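You operate a simulated robot arm through the tools that you are given. There is no shell and no other tool.

Carry out the task below with a simulated robot arm. There is one attempt and no reset: what you move stays moved.

## Task
Prime the pump from the measuring jug, run it past 1 bar, then switch it off.
Fine: slacken the green vent cap before it runs; pour into the priming cup; put the jug back. Set down upright: measuring jug.
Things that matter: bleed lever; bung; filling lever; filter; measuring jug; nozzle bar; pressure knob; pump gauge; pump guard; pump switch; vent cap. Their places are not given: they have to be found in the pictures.

The check looks at the end state, three seconds after you hand in, the way a careful person would. Anything else that was tipped, shoved, dropped, spilled or broken makes it a failure. A push-on lid holds only when it is set on centred and level and pressed home; a screw cap is set on level and turned clockwise until tight.

## Robot
A 6-joint arm with a two-finger parallel gripper, fixed in place. Base frame: the origin is at the foot of the arm, x ahead of it, y to its left, z up. Readings come in mm, degrees, newtons and seconds.
With the tool pointing down near the work surface it reaches from about 140 to 840 mm from the base axis. Its first joint turns from -166.0 to 166.0 degrees. Payload 3.91 kg.
The tool frame sits at the grasp point between the pads (the TCP): z along the fingers, y along the line on which they close. The tips reach 30 mm beyond it. The gripper opens to 110 mm. The fingers are 20 mm wide and 10 mm thick; the gripper's body (48 by 112 mm) begins 55 mm behind the TCP.
Orientation is that of the tool frame in the base frame, as a unit quaternion [w, x, y, z]. With the fingers straight down and closing along the base's y, the tool's x points along the base's -x, its y along +y and its z along -z.

## Interface
- The arm moves only by the tool step_arm. Its argument "moves" is a list that holds one entry, the list of rows, each a list of 7 numbers: the shift along the tool's x, y, z in m, then the turn, a rotation vector about the tool's x, y, z in degrees, then the gripper command, from -1 (fully open) to 1 (shut), values between in proportion. In form: [[[tx, ty, tz, rx, ry, rz, gripper], ...]]. A call has 1 to 20 rows; each row is the pose to reach, as a shift and turn from the pose commanded when the call began, along the tool's axes at that moment. Each row takes 0.2 s and may step no farther than 50 mm and 8.6 degrees from the row before; otherwise, or with a gripper value out of range, the whole call is refused. A pose out of reach is approached as far as the arm can. The call stops where the force on the tool passes 90 N (or 10 N more than at its start, if that is more) or the arm is blocked; 0.2 s more then pass. Each finger travels about 108 mm/s and halts on what it meets, pressing with about 35 N; the grip force reading is that of the motor and also rises with nothing between the fingers. The clock runs only during rows and for 0.2 s after the last one: add rows that repeat a pose to give the fingers time. It gives the time, the measured TCP pose, the force on the tool (base axes), the opening and the grip force at its end, in the units of the frame above (readings bear some noise), with the torque about the TCP (base axes, N m) and any sound that the robot's microphone picked up.
- Cameras (640 x 400 px; columns grow to the right, rows downward): "scene" is fixed at [229.9, 507.5, 1755.5]; the picture's right is [-0.97, -0.26, 0.00], its down [-0.17, 0.65, -0.74] and it looks along [0.19, -0.72, -0.67] (base axes); focal length 362 px, centre (320, 200). "wrist" rides on the gripper at [77, 7, -114] in the tool frame; the picture's right is [-0.09, 1.00, 0.00], its down [-0.80, -0.07, -0.59] and it looks along [-0.59, -0.05, 0.80] (tool axes); focal length 270 px, centre (320, 200).
- capture(camera): a new picture of that camera. The clock stands still meanwhile.
- raise_lower(by): slides the trunk up (or, below 0, down) by that many mm; the arm rides with it, the base frame stays. It gives what a move gives, with no picture.
- point_at(camera, pixels): there is no depth. For up to 12 entries [column, row, z] of the newest picture of that camera ("zoom" is the newest enlarged one), the place [x, y] in the base frame at which the ray of that pixel passes the height z, good to about 3 mm, but the place of the scene camera against the robot may be out by one fixed shift of up to 18 mm in any direction. The clock stands still meanwhile.
- enlarge(camera, box): a new picture of the part [left, top, right, bottom] of that camera's present view, enlarged. The clock stands still meanwhile.
- hand_in(): hands the job in; it is judged then, once.

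Open the gripper and draw the arm clear of the work before you hand the job in, unless the task says otherwise.

The tools are called after "Call:" as name(argument=value, ...) on one line, values as JSON. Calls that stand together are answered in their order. step_arm: Moves the arm, as the interface text tells. Its arguments: {"type":"object","properties":{"moves":{"type":"array","items":{"type":"array","items":{"type":"array","items":{"type":"number"}}}}},"required":["moves"]} The other tools are called the same way: raise_lower (by) slides the trunk up or down; capture (camera) takes a picture; point_at (camera, pixels) gives the place at which the rays of pixels pass given heights; enlarge (camera, box) takes an enlarged picture of a part of a camera's view; hand_in () hands the job in.

At the start:

```text
clock: 0.0
eef_pos: [201.4, -344.4, 1354.5]
tool_rot: [0.0, 0.0, 1.0, 0.0]
ft_force: [-0.3, 0.6, -0.1]
torque: [-0.04, -0.03, 0.02]
finger_gap: 110.2
grip_force: 0.0
trunk travel left (down, up): [-475.0, 65.0]
```

scene: 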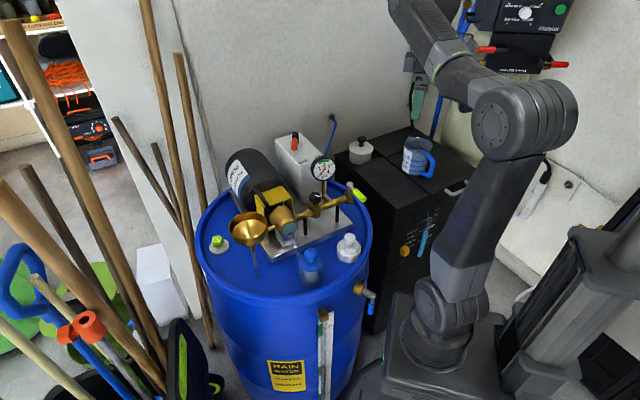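
wrist: 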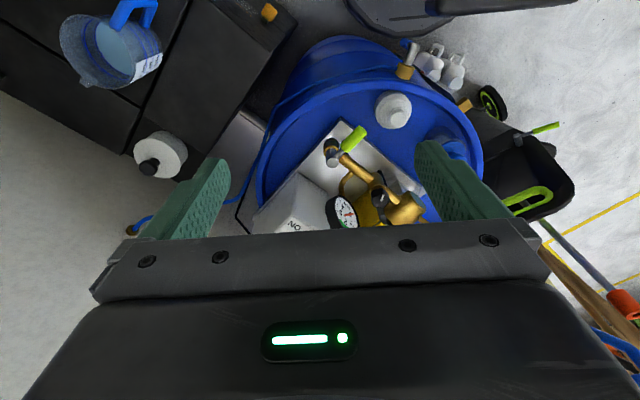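

The scene shows the barrel with the pump around (290,210) and the jug at about (418,157). I'll enlarge these areas to identify the parts.

Call:
enlarge(camera="scene", box=[190, 120, 390, 290])

Call:
enlarge(camera="scene", box=[330, 100, 490, 220])

Call:
enlarge(camera="wrist", box=[220, 60, 500, 240])

```text
2.35 times, centred on (290, 205) of scene
```

zoom: 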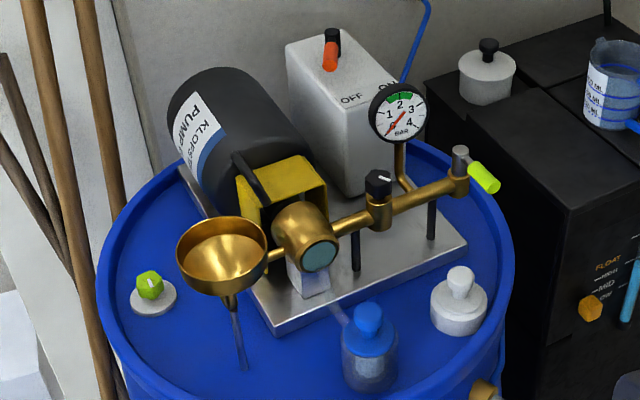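

```text
3.33 times, centred on (410, 160) of scene
```

zoom: 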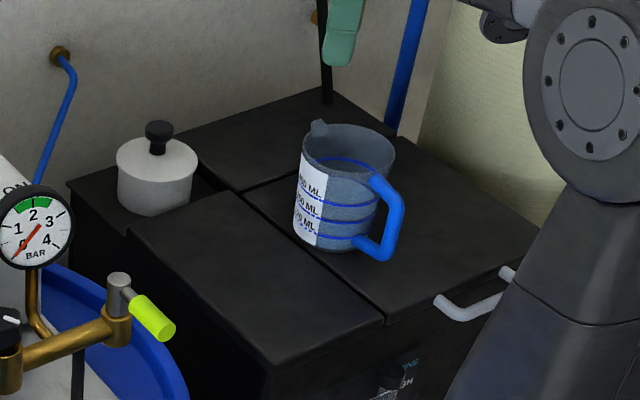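

```text
2.22 times, centred on (360, 150) of wrist
```

zoom: 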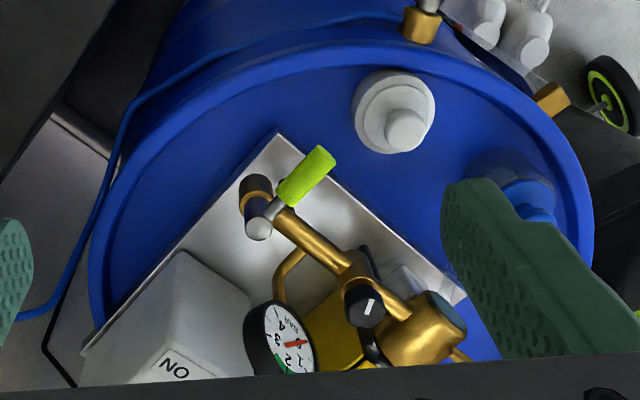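

The first zoom shows a green hex cap on a white disc, the brass priming cup, gauge, knob, green bleed lever and a switch box with red toggle. I'll zoom closer on each part.

Call:
enlarge(camera="scene", box=[200, 200, 280, 270])

Call:
enlarge(camera="scene", box=[270, 120, 350, 190])

Call:
enlarge(camera="scene", box=[280, 170, 370, 230])

Call:
enlarge(camera="scene", box=[280, 220, 400, 320])

Call:
enlarge(camera="scene", box=[385, 125, 455, 185])

```text
5.71 times, centred on (240, 235) of scene
```

zoom: 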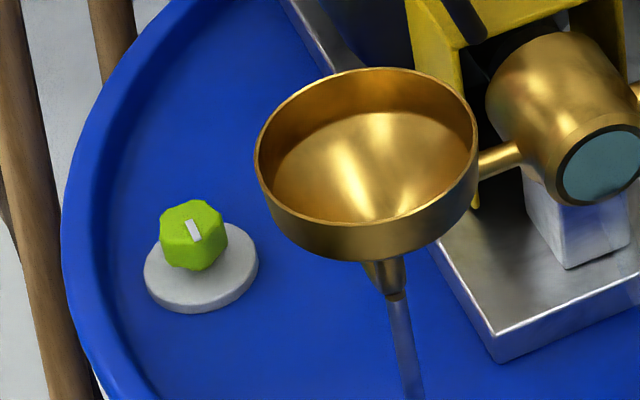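

```text
5.71 times, centred on (310, 155) of scene
```

zoom: 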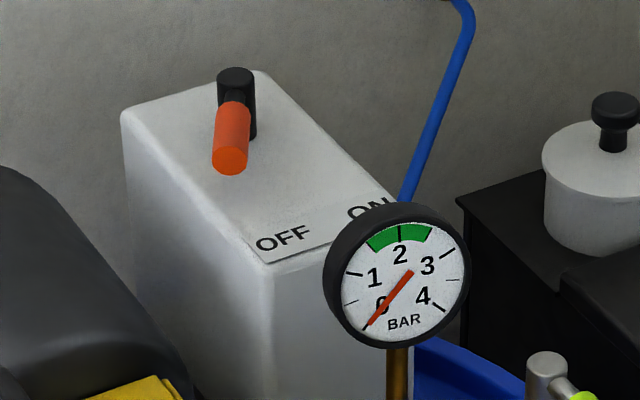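

```text
6.67 times, centred on (325, 200) of scene
```

zoom: 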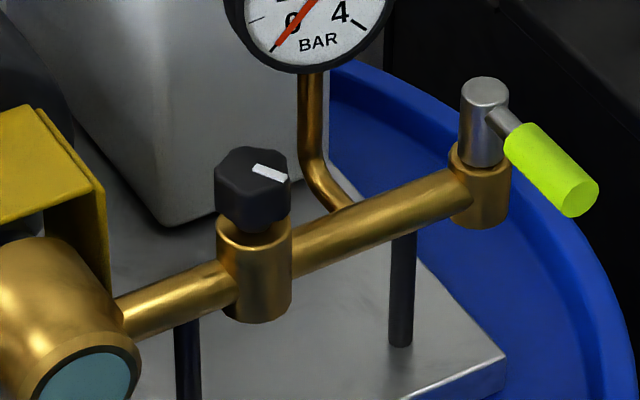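

```text
4.00 times, centred on (340, 270) of scene
```

zoom: 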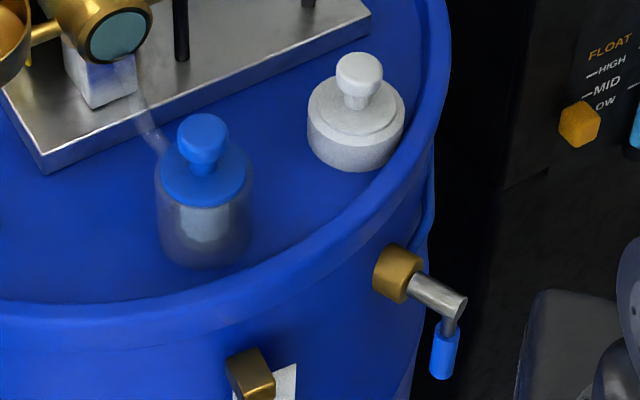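

```text
6.67 times, centred on (420, 155) of scene
```

zoom: 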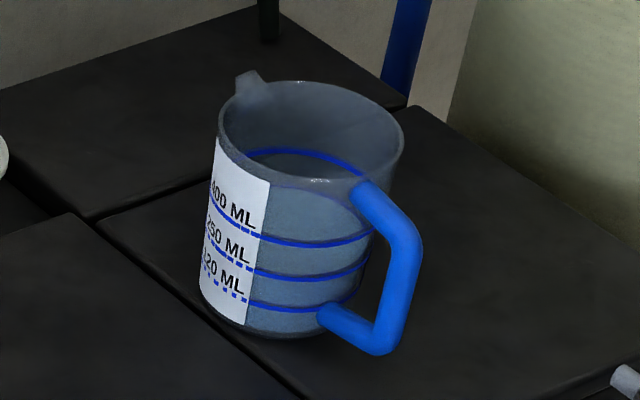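

The jug triangulates to roughly (158,-690,950) and the barrel centre to about (540,-270). I'll shift the arm over the barrel at its current height to get a better wrist view.

Call:
step_arm(moves=[[[-0.035, 0.03, 0, 0, 0, 0, -1], [-0.07, 0.06, 0, 0, 0, 0, -1], [-0.105, 0.09, 0, 0, 0, 0, -1], [-0.14, 0.12, 0, 0, 0, 0, -1], [-0.17, 0.15, 0, 0, 0, 0, -1], [-0.2, 0.18, 0, 0, 0, 0, -1]]])

Call:
capture(camera="wrist")

```text
clock: 1.4
eef_pos: [400.9, -163.3, 1355.0]
tool_rot: [0.0, 0.0, 1.0, 0.0]
ft_force: [-0.3, 0.0, -0.8]
torque: [-0.01, 0.03, 0.0]
finger_gap: 109.8
grip_force: 0.1
trunk travel left (down, up): [-475.0, 65.0]
```

```text
taken
```

wrist: 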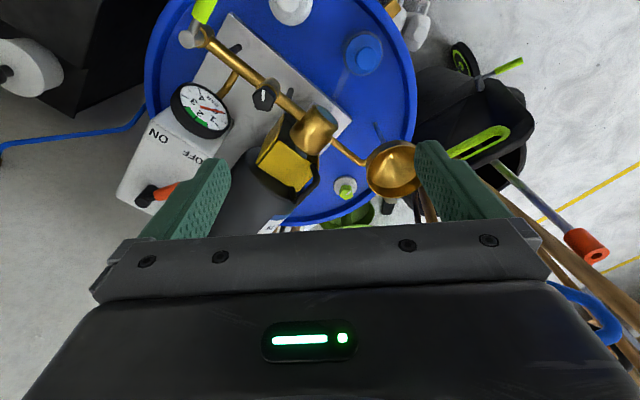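

Now the wrist view shows the pump from above: cup at (395,168), vent cap at (345,187), switch at (155,192). I'll enlarge.

Call:
enlarge(camera="wrist", box=[240, 80, 440, 230])

Call:
enlarge(camera="wrist", box=[110, 0, 290, 220])

Call:
point_at(camera="wrist", pixels=[[345, 187, 900], [395, 168, 980], [155, 192, 1090], [170, 190, 1080], [264, 96, 1030], [200, 108, 1080], [290, 8, 920], [362, 52, 920]])

Call:
point_at(camera="scene", pixels=[[217.6, 241, 900], [248, 226, 980], [295, 141, 1090], [294, 146, 1080], [315, 198, 1030], [322, 168, 1080], [349, 240, 920], [309, 258, 920]])

```text
2.67 times, centred on (340, 155) of wrist
```

zoom: 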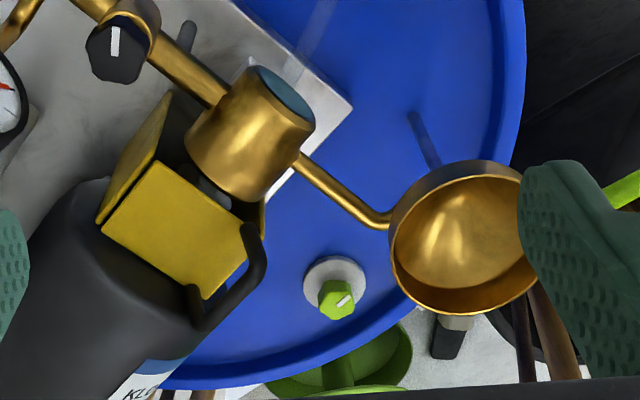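

```text
1.82 times, centred on (200, 110) of wrist
```

zoom: 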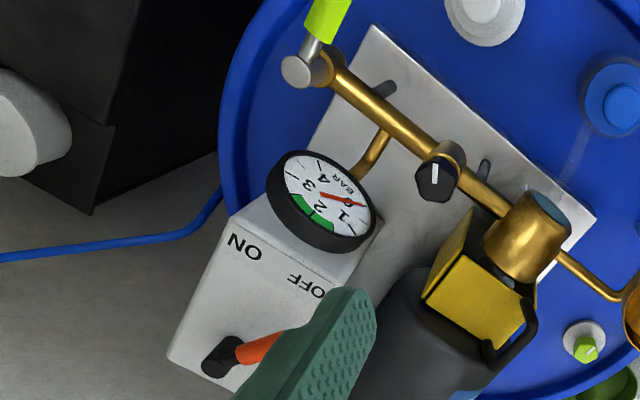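

```text
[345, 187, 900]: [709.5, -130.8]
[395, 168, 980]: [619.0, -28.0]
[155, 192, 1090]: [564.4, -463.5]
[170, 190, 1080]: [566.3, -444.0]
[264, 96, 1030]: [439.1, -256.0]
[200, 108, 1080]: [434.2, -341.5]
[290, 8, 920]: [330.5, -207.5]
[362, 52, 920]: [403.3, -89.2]
```

```text
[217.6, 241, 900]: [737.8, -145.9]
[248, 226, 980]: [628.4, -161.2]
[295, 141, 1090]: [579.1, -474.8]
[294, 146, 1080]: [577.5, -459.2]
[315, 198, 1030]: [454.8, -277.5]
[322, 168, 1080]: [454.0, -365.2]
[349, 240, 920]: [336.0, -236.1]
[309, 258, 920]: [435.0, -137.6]
```

I triangulated roughly: vent cap near (700,-132,~915) and cup rim near (555,-59,~1095). I'll check the arm's posture in the scene camera and take a second wrist view from another spot to triangulate heights well.

Call:
step_arm(moves=[[[-0.045, 0.01, 0, 0, 0, 0, -1], [-0.09, 0.02, 0, 0, 0, 0, -1], [-0.135, 0.025, 0, 0, 0, 0, -1], [-0.18, 0.03, 0, 0, 0, 0, -1]]])

Call:
capture(camera="wrist")

Call:
capture(camera="scene")

Call:
enlarge(camera="wrist", box=[240, 40, 440, 190])

```text
clock: 2.4
eef_pos: [583.1, -135.6, 1353.0]
tool_rot: [0.0, 0.0, 1.0, -0.001]
ft_force: [0.5, -0.3, -0.1]
torque: [-0.02, 0.04, 0.0]
finger_gap: 109.8
grip_force: 0.0
trunk travel left (down, up): [-475.0, 65.0]
```

```text
taken
```

wrist: 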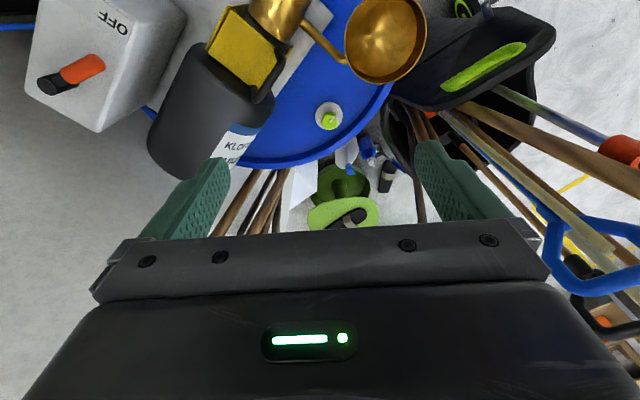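

```text
taken
```

scene: 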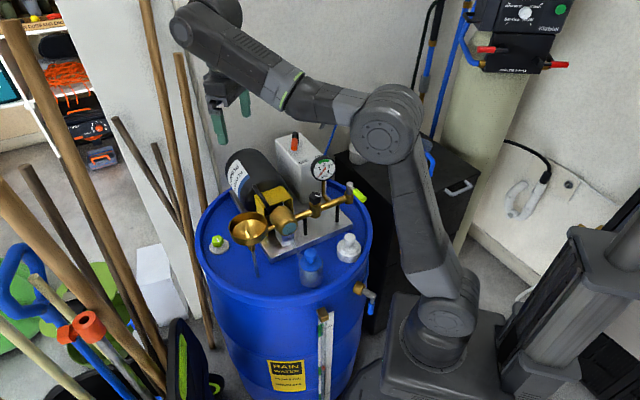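

```text
2.67 times, centred on (340, 115) of wrist
```

zoom: 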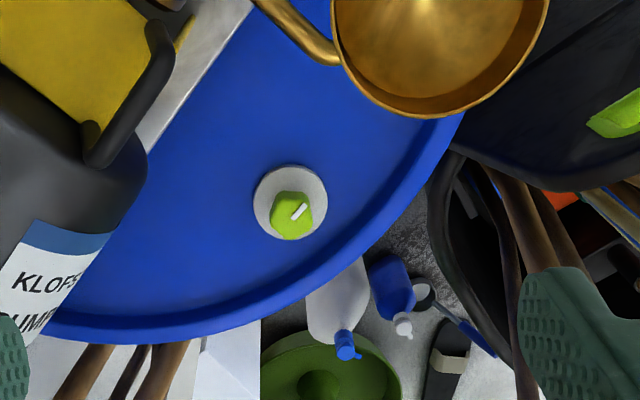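

Two-view triangulation from the wrist gives the vent cap top at about (704,-124,930), disc top about 907, and the cup rim centre near (551,-53,1104), about 95 mm across. I'll go lower near the cap for a closer look.

Call:
step_arm(moves=[[[-0.01, 0.003, 0.045, 0, 0, 0, -1], [-0.02, 0.005, 0.09, 0, 0, 0, -1], [-0.03, 0.008, 0.135, 0, 0, 0, -1], [-0.042, 0.011, 0.173, 0, 0, 0, -1]]])

Call:
capture(camera="wrist")

Call:
enlarge(camera="wrist", box=[260, 80, 400, 200])

Call:
capture(camera="scene")

```text
clock: 3.4
eef_pos: [623.5, -120.8, 1183.0]
tool_rot: [0.0, 0.0, 1.0, 0.0]
ft_force: [-0.6, 0.1, -0.7]
torque: [0.02, 0.01, -0.02]
finger_gap: 110.1
grip_force: 0.1
trunk travel left (down, up): [-475.0, 65.0]
```

```text
taken
```

wrist: 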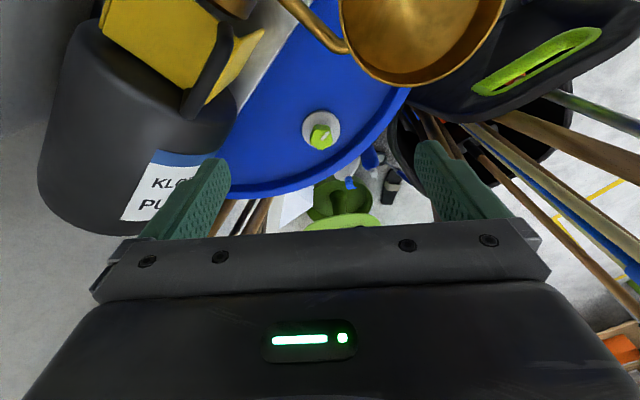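

```text
3.33 times, centred on (330, 140) of wrist
```

zoom: 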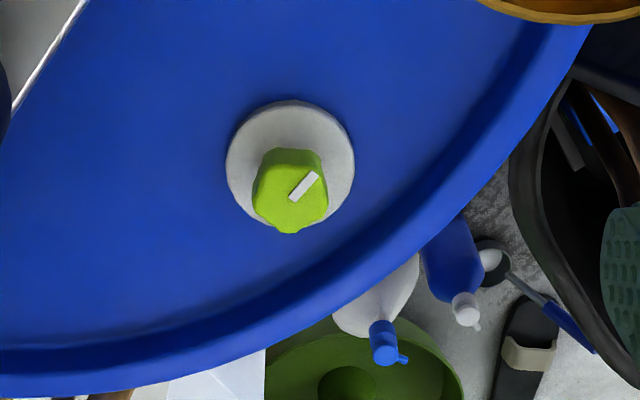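

```text
taken
```

scene: 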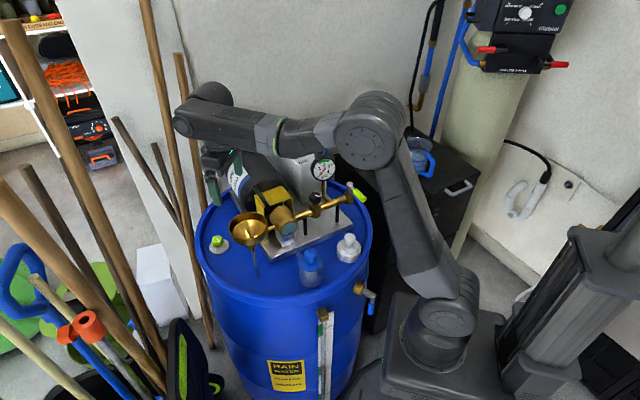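

The cap and disc are clear at wrist (322,136). I want to see the arm's clearance relative to the pump before descending, so I enlarge the scene view and get positions for the cap.

Call:
enlarge(camera="scene", box=[160, 60, 400, 260])

Call:
point_at(camera="wrist", pixels=[[322, 134, 930], [318, 130, 907], [320, 136, 920]])

```text
2.00 times, centred on (280, 160) of scene
```

zoom: 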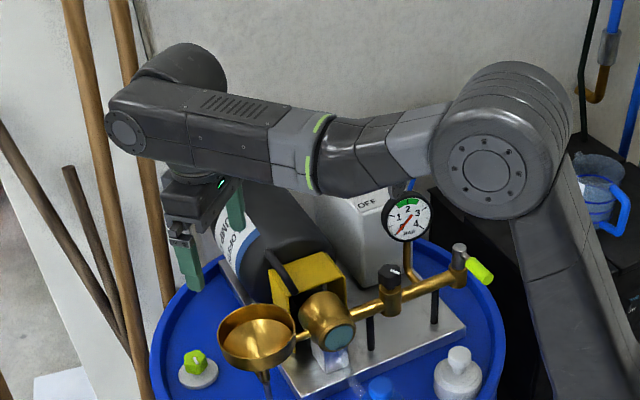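

```text
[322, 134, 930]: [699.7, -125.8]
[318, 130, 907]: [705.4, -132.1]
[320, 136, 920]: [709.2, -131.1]
```

The forearm runs on the camera's side of the gripper, so it will pass over the cup when the tool goes down at the vent cap. I'll raise the trunk the full 65 mm so that the forearm slopes down more steeply and keeps clear.

Call:
raise_lower(by=64)

Call:
capture(camera="scene")

```text
clock: 4.4
eef_pos: [622.6, -122.0, 1247.0]
tool_rot: [0.0, 0.001, 1.0, 0.0]
ft_force: [0.7, 0.3, -0.1]
torque: [0.0, 0.01, 0.04]
finger_gap: 110.1
grip_force: 0.1
trunk travel left (down, up): [-539.0, 1.0]
```

```text
taken
```

scene: 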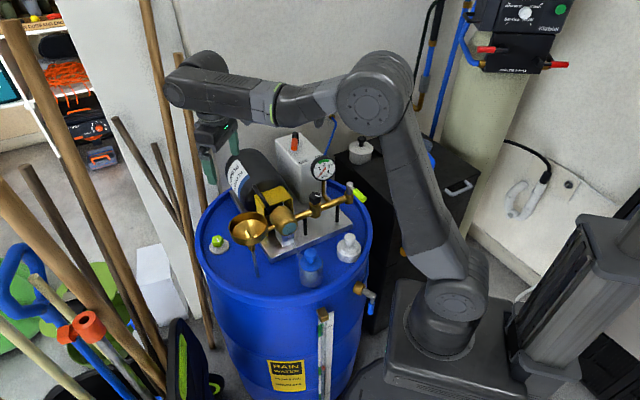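

Now I'll go to above the cap at about (704,-125,1040), moving forward first and then down.

Call:
step_arm(moves=[[[-0.045, -0.002, 0.0, 0, 0, 0, -1], [-0.081, -0.003, 0.02, 0, 0, 0, -1], [-0.081, -0.003, 0.065, 0, 0, 0, -1], [-0.081, -0.003, 0.11, 0, 0, 0, -1], [-0.081, -0.003, 0.155, 0, 0, 0, -1], [-0.081, -0.003, 0.2, 0, 0, 0, -1]]])

Call:
capture(camera="wrist")

Call:
capture(camera="scene")

Call:
enlarge(camera="scene", box=[160, 60, 400, 260])

```text
clock: 5.8
eef_pos: [702.6, -125.0, 1048.3]
tool_rot: [0.0, 0.0, 1.0, -0.001]
ft_force: [1.3, 0.2, 0.5]
torque: [-0.01, 0.01, -0.01]
finger_gap: 109.7
grip_force: 0.2
trunk travel left (down, up): [-539.0, 1.0]
```

```text
taken
```

wrist: 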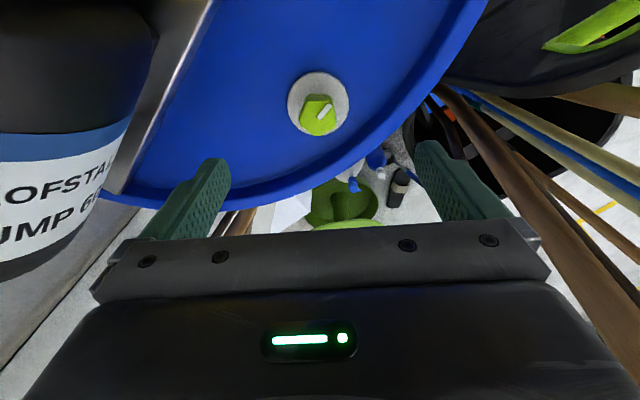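

```text
taken
```

scene: 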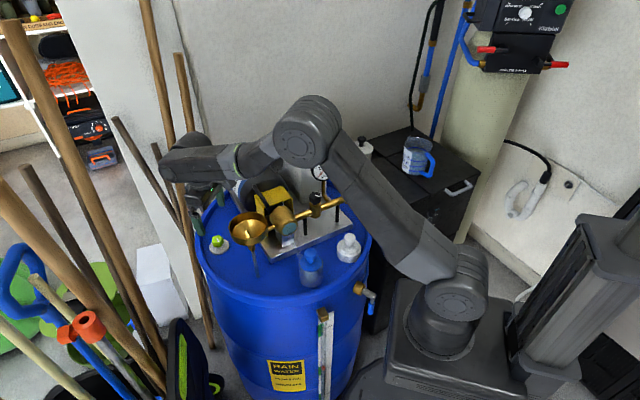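

```text
2.00 times, centred on (280, 160) of scene
```

zoom: 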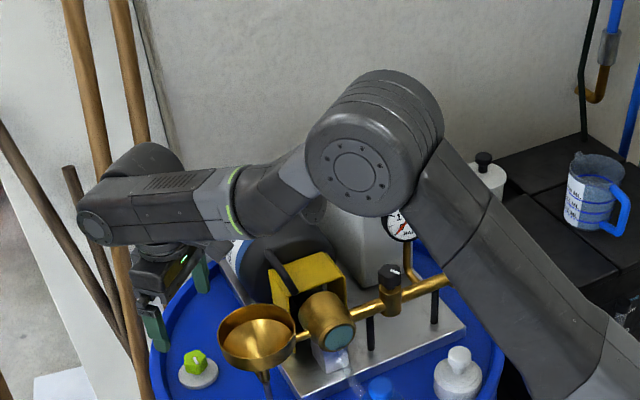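

Clearance looks adequate (forearm end about 235+ mm above the TCP). I'll enlarge the cap in the wrist view for precise positioning.

Call:
enlarge(camera="wrist", box=[270, 60, 370, 145])

Call:
enlarge(camera="scene", box=[150, 120, 270, 270])

```text
4.71 times, centred on (320, 102) of wrist
```

zoom: 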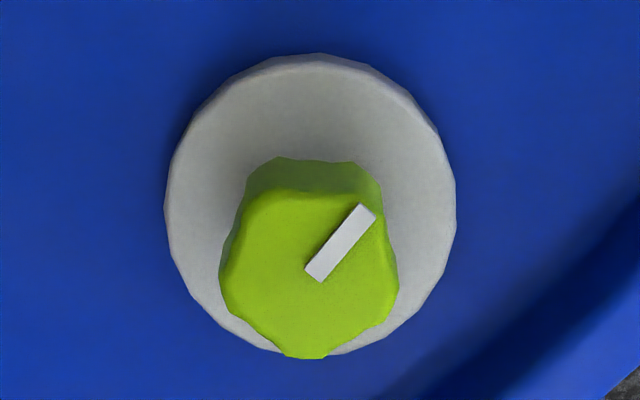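

```text
2.67 times, centred on (210, 195) of scene
```

zoom: 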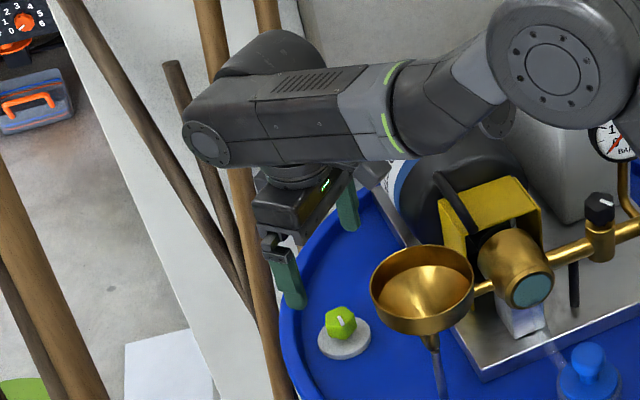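

The cap axis is at about (704,-126), with a five-lobed shape (lobes at zoom (305,358), (389,299), (357,201)). I'll pre-rotate the tool clockwise by 162° at this safe height, so that the later counter-clockwise turn swings the camera over free space, with the fingers at 60 mm.

Call:
step_arm(moves=[[[-0.001, -0.001, 0, 0, 0, 8.526, -0.09], [-0.001, -0.001, 0, 0, 0, 17.05, -0.09], [-0.001, -0.001, 0, 0, 0, 25.58, -0.09], [-0.001, -0.001, 0, 0, 0, 34.1, -0.09], [-0.001, -0.001, 0, 0, 0, 42.63, -0.09], [-0.001, -0.001, 0, 0, 0, 51.16, -0.09], [-0.001, -0.001, 0, 0, 0, 59.68, -0.09], [-0.001, -0.001, 0, 0, 0, 68.21, -0.09], [-0.001, -0.001, 0, 0, 0, 76.73, -0.09], [-0.001, -0.001, 0, 0, 0, 85.26, -0.09], [-0.001, -0.001, 0, 0, 0, 93.79, -0.09], [-0.001, -0.001, 0, 0, 0, 102.3, -0.09], [-0.001, -0.001, 0, 0, 0, 110.84, -0.09], [-0.001, -0.001, 0, 0, 0, 119.36, -0.09], [-0.001, -0.001, 0, 0, 0, 127.89, -0.09], [-0.001, -0.001, 0, 0, 0, 136.42, -0.09], [-0.001, -0.001, 0, 0, 0, 144.94, -0.09], [-0.001, -0.001, 0, 0, 0, 153.47, -0.09], [-0.001, -0.001, 0, 0, 0, 162, -0.09]]])

Call:
capture(camera="wrist")

Call:
enlarge(camera="scene", box=[150, 120, 310, 270])

```text
clock: 9.8
eef_pos: [704.7, -124.6, 1048.0]
tool_rot: [0.001, 0.988, 0.154, 0.0]
ft_force: [0.7, 0.1, 0.3]
torque: [-0.04, -0.02, -0.03]
finger_gap: 59.8
grip_force: 0.0
trunk travel left (down, up): [-539.0, 1.0]
```

```text
taken
```

wrist: 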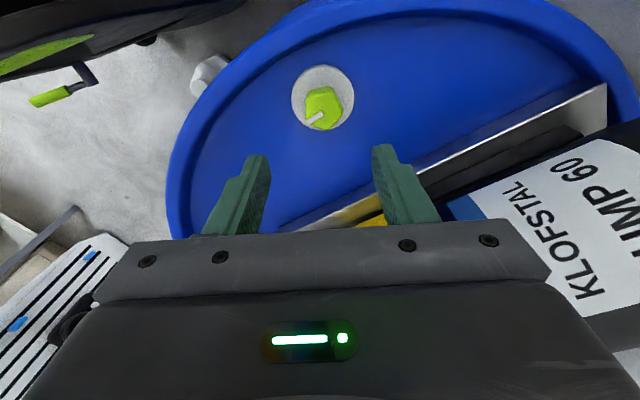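

```text
2.67 times, centred on (230, 195) of scene
```

zoom: 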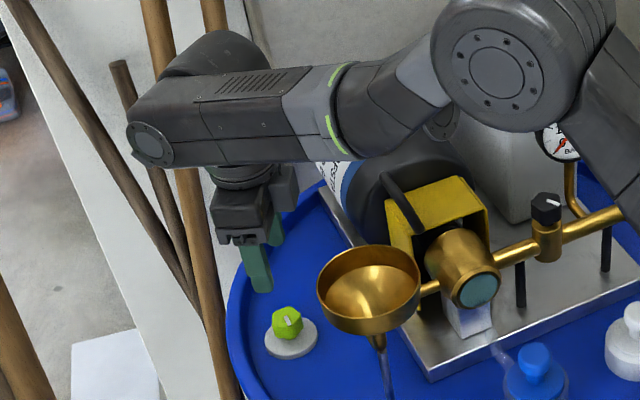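

The opposite view now shows the cap at about (322,108). I'll enlarge to get its centre from this side to cancel the parallax error.

Call:
enlarge(camera="wrist", box=[270, 50, 370, 135])

Call:
point_at(camera="wrist", pixels=[[322.5, 96.5, 905], [323, 108, 930], [323, 108, 940]])

```text
4.71 times, centred on (320, 92) of wrist
```

zoom: 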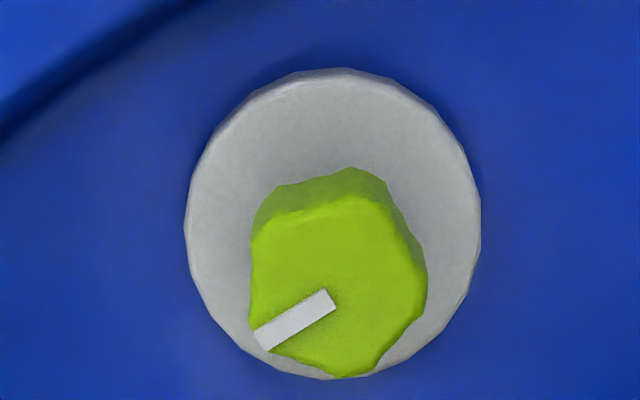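

```text
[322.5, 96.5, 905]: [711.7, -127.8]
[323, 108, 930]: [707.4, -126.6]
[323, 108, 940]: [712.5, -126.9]
```

Combining opposite views gives the cap top centre at about (706.8,-127.3,931) with the disc top near 897. I'll descend so the tips are just above the disc (TCP z≈938), fingers at 60 mm.

Call:
step_arm(moves=[[[0.0012, 0.0032, 0.03, 0, 0, 0, -0.09], [0.0012, 0.0032, 0.06, 0, 0, 0, -0.09], [0.0012, 0.0032, 0.085, 0, 0, 0, -0.09], [0.0012, 0.0032, 0.1, 0, 0, 0, -0.09], [0.0012, 0.0032, 0.11, 0, 0, 0, -0.09], [0.0012, 0.0032, 0.11, 0, 0, 0, -0.09]]])

Call:
capture(camera="wrist")

Call:
enlarge(camera="scene", box=[150, 120, 310, 270])

```text
clock: 11.2
eef_pos: [707.1, -127.7, 939.5]
tool_rot: [0.0, 0.988, 0.156, -0.001]
ft_force: [-0.2, 0.0, 0.3]
torque: [-0.01, 0.03, 0.0]
finger_gap: 60.2
grip_force: 0.0
trunk travel left (down, up): [-539.0, 1.0]
```

```text
taken
```

wrist: 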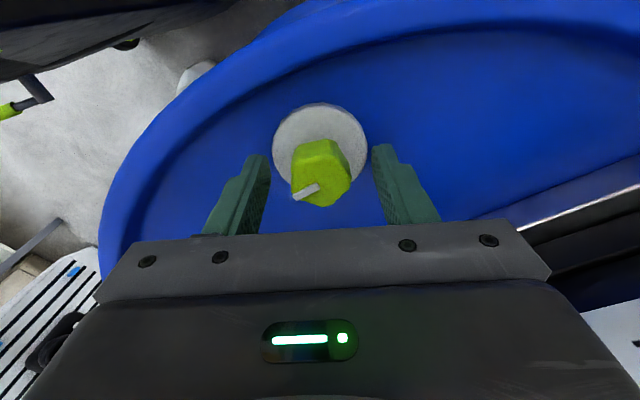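

```text
2.67 times, centred on (230, 195) of scene
```

zoom: 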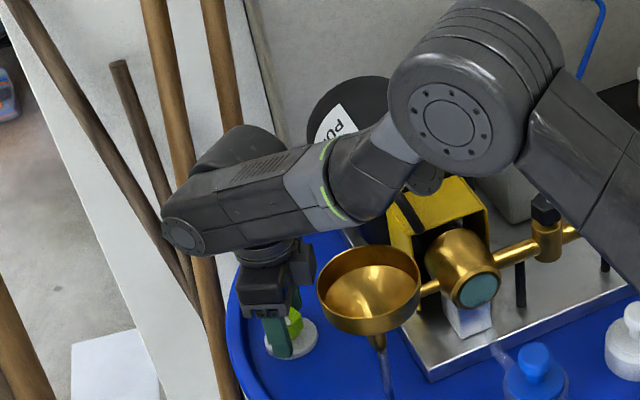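

The fingers straddle the cap nicely (cap at (321,172), fingers at (258,165) and (385,165)). I'll close on it and check the reading.

Call:
step_arm(moves=[[[0, 0, 0, 0, 0, 0, 0.6], [0, 0, 0, 0, 0, 0, 1], [0, 0, 0, 0, 0, 0, 1]]])

Call:
capture(camera="wrist")

```text
clock: 12.0
eef_pos: [707.4, -127.0, 938.6]
tool_rot: [0.0, 0.988, 0.156, 0.001]
ft_force: [-0.8, 0.6, -0.8]
torque: [0.17, -0.29, 0.03]
finger_gap: 33.5
grip_force: 44.9
trunk travel left (down, up): [-539.0, 1.0]
```

```text
taken
```

wrist: 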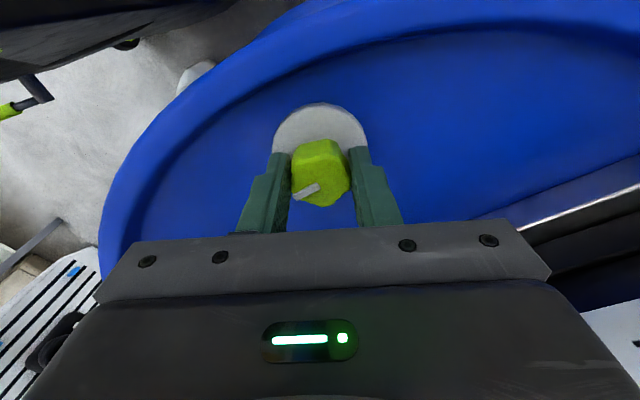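

The cap is gripped at 33.5 mm with small side loads. I'll turn it counter-clockwise 42° first and check.

Call:
step_arm(moves=[[[0, 0, 0, 0, 0, -8.5, 1], [0, 0, 0, 0, 0, -17, 1], [0, 0, 0, 0, 0, -25.5, 1], [0, 0, 0, 0, 0, -34, 1], [0, 0, 0, 0, 0, -42, 1]]])

Call:
capture(camera="wrist")

```text
clock: 13.2
eef_pos: [707.8, -126.4, 938.9]
tool_rot: [0.002, 0.866, 0.501, 0.001]
ft_force: [2.2, 3.0, 6.6]
torque: [-0.01, 0.37, -0.02]
finger_gap: 33.0
grip_force: 45.6
trunk travel left (down, up): [-539.0, 1.0]
```

```text
taken
```

wrist: 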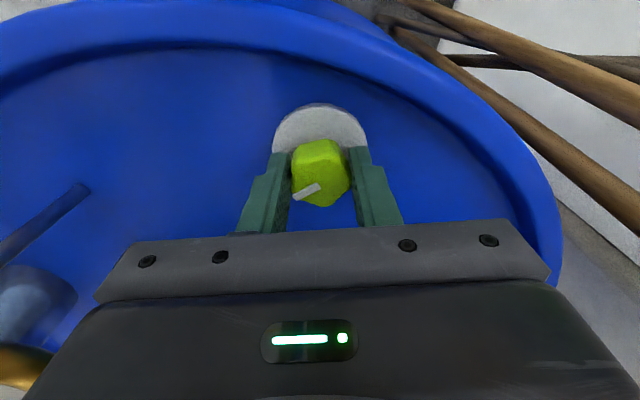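

The cap followed the fingers (same marker placement, and torque is small), so it is slackening. I'll turn another 85° and check loads.

Call:
step_arm(moves=[[[0, 0, 0, 0, 0, -8.5, 1], [0, 0, 0, 0, 0, -17, 1], [0, 0, 0, 0, 0, -25.5, 1], [0, 0, 0, 0, 0, -34, 1], [0, 0, 0, 0, 0, -42.5, 1], [0, 0, 0, 0, 0, -51, 1], [0, 0, 0, 0, 0, -59.5, 1], [0, 0, 0, 0, 0, -68, 1], [0, 0, 0, 0, 0, -76.5, 1], [0, 0, 0, 0, 0, -85, 1]]])

Call:
capture(camera="wrist")

```text
clock: 15.4
eef_pos: [706.7, -126.8, 936.6]
tool_rot: [0.0, 0.3, 0.954, 0.001]
ft_force: [7.2, 4.6, 6.3]
torque: [0.17, -0.42, -0.81]
finger_gap: 33.5
grip_force: 45.1
trunk travel left (down, up): [-539.0, 1.0]
```

```text
taken
```

wrist: 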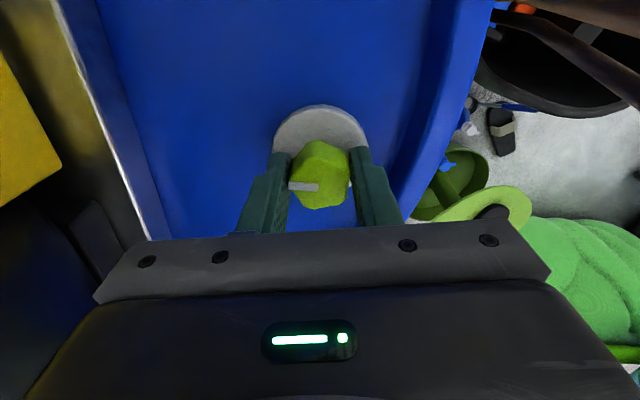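

The marker shifted in the grip (from slanted to horizontal at (305,187)) and torque rose to -0.8 N·m, so the cap reached its end stop after roughly 100° of loosening. I'll open and lift away.

Call:
step_arm(moves=[[[0, 0, 0, 0, 0, 0, 0.1], [0, 0, 0, 0, 0, 0, -0.09], [0, 0, -0.03, 0, 0, 0, -0.09], [0, 0, -0.06, 0, 0, 0, -0.09], [0, 0, -0.1, 0, 0, 0, -0.09], [0, 0, -0.14, 0, 0, 0, -0.09]]])

Call:
capture(camera="wrist")

Call:
enlarge(camera="scene", box=[190, 190, 290, 280])

```text
clock: 16.8
eef_pos: [705.3, -127.7, 1077.8]
tool_rot: [-0.001, 0.301, 0.954, 0.0]
ft_force: [-0.3, -1.0, 0.3]
torque: [-0.01, 0.01, -0.01]
finger_gap: 59.9
grip_force: 0.0
trunk travel left (down, up): [-539.0, 1.0]
```

```text
taken
```

wrist: 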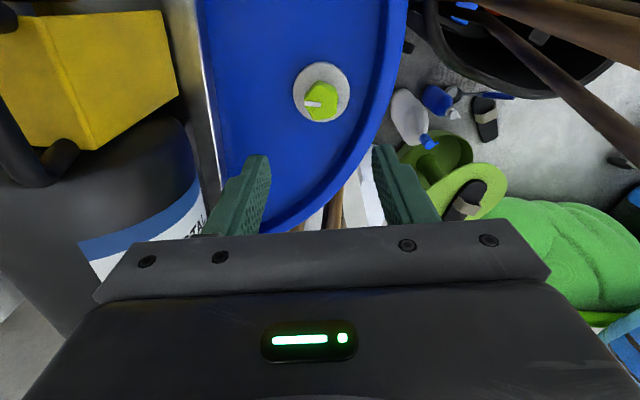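

```text
4.44 times, centred on (240, 235) of scene
```

zoom: 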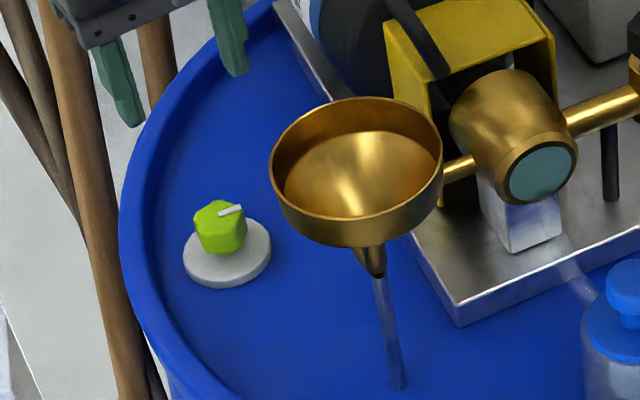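

The marker turned about 93° counter-clockwise (from pointing right-down to right-up in the scene), and the cap remains seated. Now I'll lift and swing over toward the jug with the camera facing it.

Call:
step_arm(moves=[[[0, 0, -0.045, 0, 0, 0, -0.5], [0, 0, -0.09, 0, 0, 0, -1], [0, 0, -0.135, 0, 0, 0, -1], [0.01813, -0.04329, -0.141, 0, 0, 3.93, -1], [0.03626, -0.08659, -0.147, 0, 0, 7.86, -1], [0.05439, -0.12988, -0.154, 0, 0, 11.79, -1], [0.07252, -0.17317, -0.16, 0, 0, 15.72, -1], [0.09065, -0.21647, -0.166, 0, 0, 19.65, -1], [0.10877, -0.25976, -0.172, 0, 0, 23.58, -1], [0.1269, -0.30305, -0.178, 0, 0, 27.51, -1], [0.14503, -0.34634, -0.185, 0, 0, 31.44, -1], [0.16316, -0.38964, -0.191, 0, 0, 35.37, -1], [0.18129, -0.43293, -0.197, 0, 0, 39.3, -1], [0.19942, -0.47622, -0.203, 0, 0, 43.23, -1], [0.21755, -0.51952, -0.21, 0, 0, 47.16, -1], [0.23568, -0.56281, -0.216, 0, 0, 51.09, -1], [0.2538, -0.6061, -0.222, 0, 0, 55, -1]]])

Call:
capture(camera="wrist")

Call:
capture(camera="scene")

```text
clock: 20.4
eef_pos: [149.0, -481.8, 1299.4]
tool_rot: [0.0, 0.707, 0.707, 0.001]
ft_force: [0.0, 0.4, -0.6]
torque: [0.0, 0.01, 0.01]
finger_gap: 109.9
grip_force: 0.0
trunk travel left (down, up): [-539.0, 1.0]
```

```text
taken
```

wrist: 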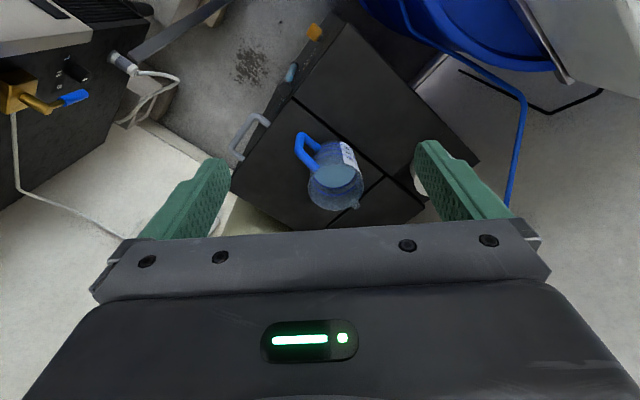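

```text
taken
```

scene: 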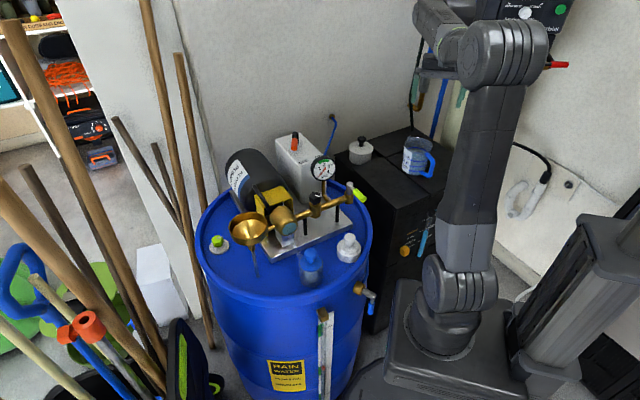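

The jug is at about (335,180), handle toward (305,150), spout near (352,203). I'll enlarge for details of the jug and the water level.

Call:
enlarge(camera="wrist", box=[270, 110, 400, 220])

Call:
enlarge(camera="scene", box=[390, 125, 450, 185])

```text
3.64 times, centred on (335, 165) of wrist
```

zoom: 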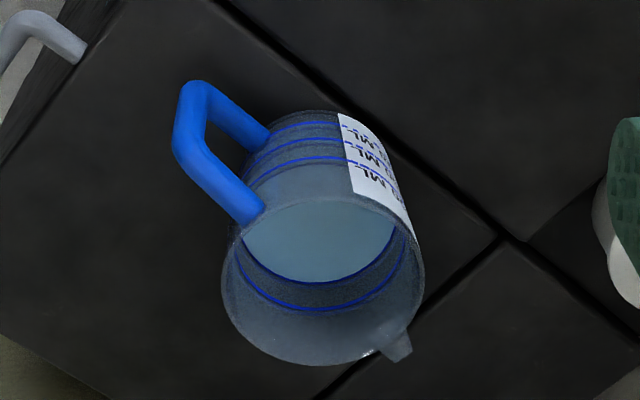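

```text
6.67 times, centred on (420, 155) of scene
```

zoom: 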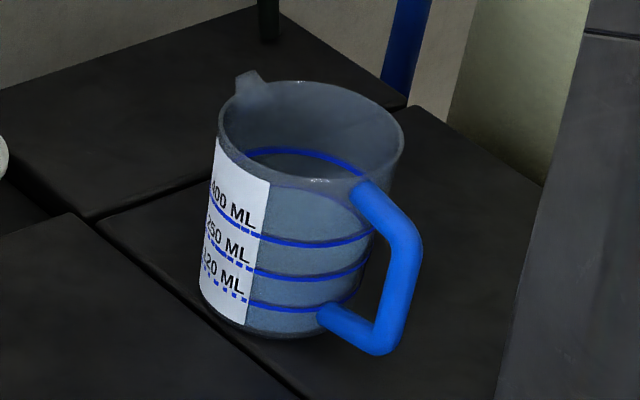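

The jug's handle points to about (-x,+y) at 45° and the spout to (+x,-y), rim around (162,-669,1018), water just under the 400 ml line. I'll rotate the tool 135° clockwise (camera to the spout side) while moving above the jug to see it from the other side and locate the handle.

Call:
step_arm(moves=[[[-0.0086, -0.0012, 0, 0, 0, 8.44, -1], [-0.0173, -0.0024, 0, 0, 0, 16.88, -1], [-0.0259, -0.0036, 0, 0, 0, 25.3, -1], [-0.0345, -0.0048, 0, 0, 0, 33.75, -1], [-0.0431, -0.0059, 0, 0, 0, 42.2, -1], [-0.0518, -0.0071, 0, 0, 0, 50.6, -1], [-0.0604, -0.0083, 0, 0, 0, 59.1, -1], [-0.069, -0.0095, 0, 0, 0, 67.5, -1], [-0.0776, -0.0107, 0, 0, 0, 75.9, -1], [-0.0863, -0.0119, 0, 0, 0, 84.4, -1], [-0.0949, -0.0131, 0, 0, 0, 92.8, -1], [-0.1035, -0.0143, 0, 0, 0, 101.3, -1], [-0.1121, -0.0154, 0, 0, 0, 109.7, -1], [-0.1208, -0.0166, 0, 0, 0, 118.1, -1], [-0.1294, -0.0178, 0, 0, 0, 126.6, -1], [-0.138, -0.019, 0, 0, 0, 135, -1]]])

Call:
capture(camera="wrist")

Call:
capture(camera="scene")

```text
clock: 23.8
eef_pos: [131.8, -617.2, 1301.2]
tool_rot: [0.0, 0.923, -0.384, -0.001]
ft_force: [0.0, -0.9, 0.2]
torque: [0.0, -0.02, -0.04]
finger_gap: 110.1
grip_force: 0.0
trunk travel left (down, up): [-539.0, 1.0]
```

```text
taken
```

wrist: 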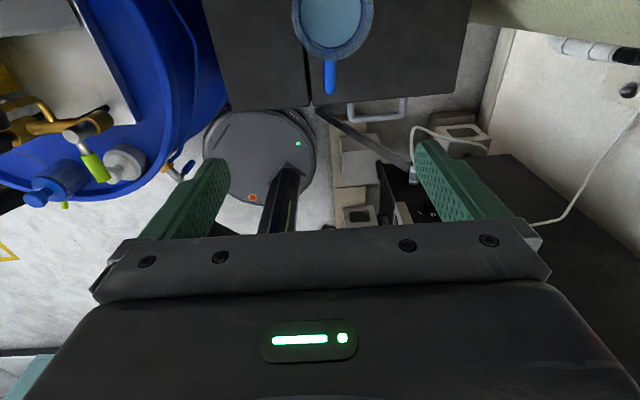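

```text
taken
```

scene: 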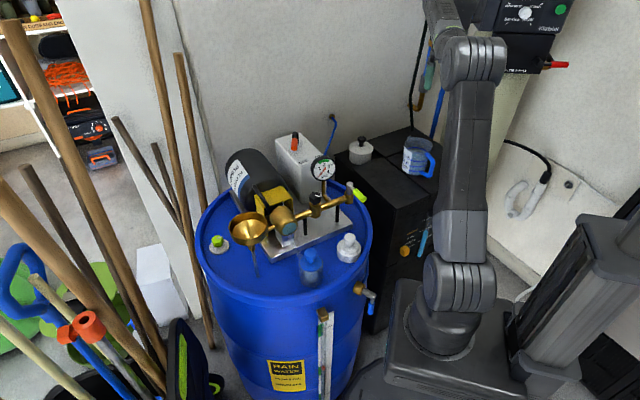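

Now the jug is at the top of the view: rim centre about (333,22), handle pointing straight down in the image to (331,93). I'll enlarge this region.

Call:
enlarge(camera="wrist", box=[250, 0, 420, 110])

Call:
point_at(camera="wrist", pixels=[[333, 20, 1018], [331, 90, 990], [331, 65, 990], [331, 90, 960]])

```text
3.64 times, centred on (335, 55) of wrist
```

zoom: 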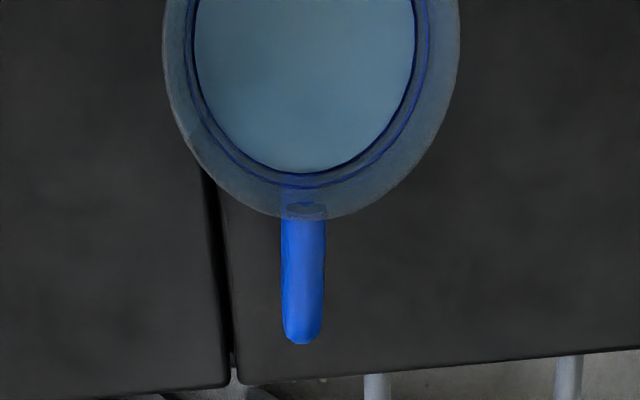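

```text
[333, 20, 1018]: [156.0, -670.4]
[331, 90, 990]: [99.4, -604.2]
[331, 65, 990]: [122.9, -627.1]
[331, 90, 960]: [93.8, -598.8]
```

Triangulating the two wrist views: jug axis ≈ (162,-674), rim z≈1011, handle's vertical bar ≈ (104.5,-609), from z≈917 to 1005. I'll take the handle bar from above (bar along the fingers) and go first to z=1100 directly over it for a check.

Call:
step_arm(moves=[[[-0.0252, 0.0134, 0.03, 0, 0, 3.3, -0.5], [-0.0252, 0.0134, 0.075, 0, 0, 3.3, -0.2], [-0.0252, 0.0134, 0.12, 0, 0, 3.3, -0.09], [-0.0252, 0.0134, 0.165, 0, 0, 3.3, -0.09], [-0.0252, 0.0134, 0.2, 0, 0, 3.3, -0.09], [-0.0252, 0.0134, 0.2, 0, 0, 3.3, -0.09]]])

Call:
capture(camera="wrist")

Call:
enlarge(camera="wrist", box=[230, 40, 410, 180])

Call:
capture(camera="scene")

```text
clock: 25.2
eef_pos: [106.5, -609.9, 1100.8]
tool_rot: [0.0, 0.913, -0.409, 0.0]
ft_force: [0.5, -0.8, 0.6]
torque: [-0.06, 0.02, -0.02]
finger_gap: 59.9
grip_force: 0.1
trunk travel left (down, up): [-539.0, 1.0]
```

```text
taken
```

wrist: 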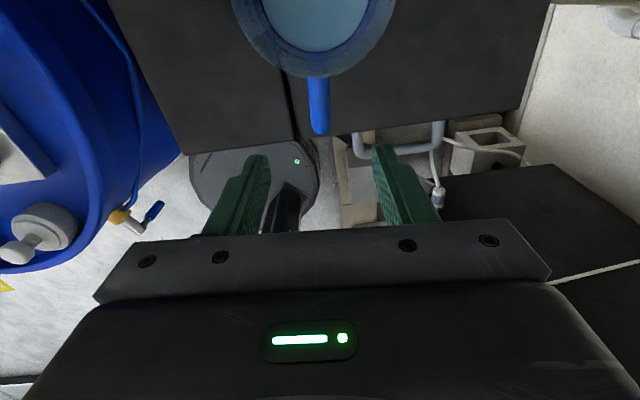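

```text
2.86 times, centred on (320, 110) of wrist
```

zoom: 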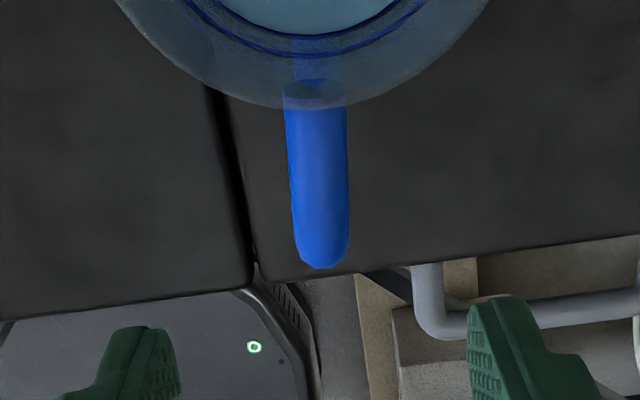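

```text
taken
```

scene: 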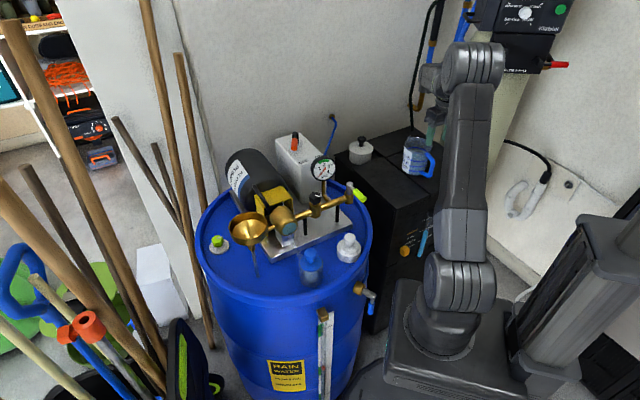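

The handle's outer end is at (320,134) and its line runs nearly through the finger midline (about 3° off). I'll correct yaw by 2.5° and descend to TCP z≈965, straddling the bar.

Call:
step_arm(moves=[[[-0.0015, 0.0003, 0.03, 0, 0, 2.5, -0.09], [-0.0015, 0.0003, 0.06, 0, 0, 2.5, -0.09], [-0.0015, 0.0003, 0.09, 0, 0, 2.5, -0.09], [-0.0015, 0.0003, 0.115, 0, 0, 2.5, -0.09], [-0.0015, 0.0003, 0.135, 0, 0, 2.5, -0.09], [-0.0015, 0.0003, 0.135, 0, 0, 2.5, -0.09]]])

Call:
capture(camera="wrist")

Call:
enlarge(camera="scene", box=[380, 100, 480, 190])

```text
clock: 26.6
eef_pos: [103.8, -608.1, 963.7]
tool_rot: [0.001, 0.903, -0.429, 0.0]
ft_force: [0.2, -1.8, 0.4]
torque: [0.0, 0.01, 0.02]
finger_gap: 60.0
grip_force: 0.1
trunk travel left (down, up): [-539.0, 1.0]
```

```text
taken
```

wrist: 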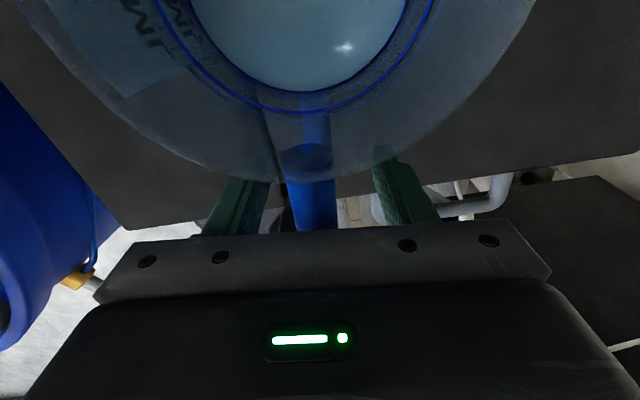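

```text
4.44 times, centred on (430, 145) of scene
```

zoom: 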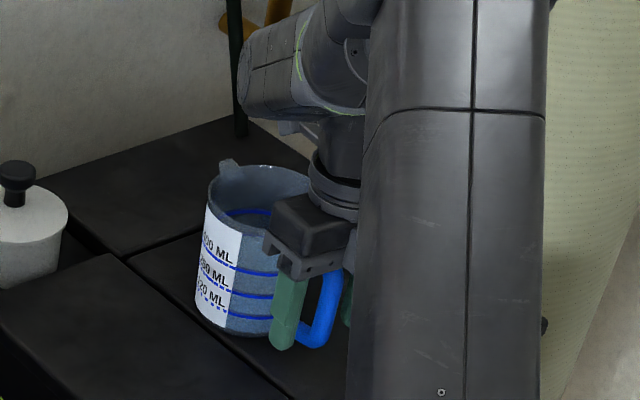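

The fingers straddle the blue bar with the palm above the handle top. I'll close and hold for a moment.

Call:
step_arm(moves=[[[0, 0, 0, 0, 0, 0, 0.4], [0, 0, 0, 0, 0, 0, 0.8], [0, 0, 0, 0, 0, 0, 1], [0, 0, 0, 0, 0, 0, 1]]])

Call:
capture(camera="wrist")

```text
clock: 27.6
eef_pos: [105.2, -607.7, 964.7]
tool_rot: [0.0, 0.904, -0.428, 0.0]
ft_force: [-0.3, 0.2, 0.8]
torque: [-0.04, 0.09, 0.04]
finger_gap: 15.5
grip_force: 35.2
trunk travel left (down, up): [-539.0, 1.0]
```

```text
taken
```

wrist: 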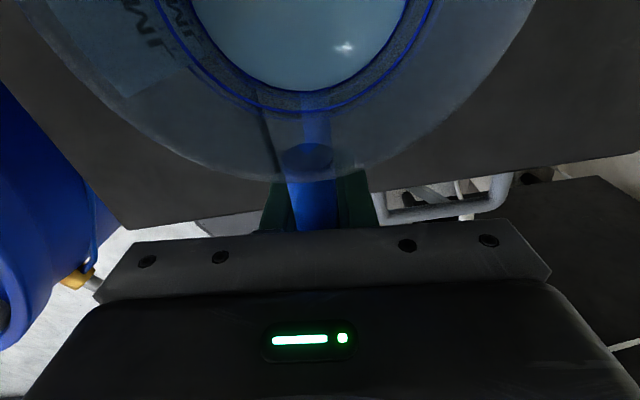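

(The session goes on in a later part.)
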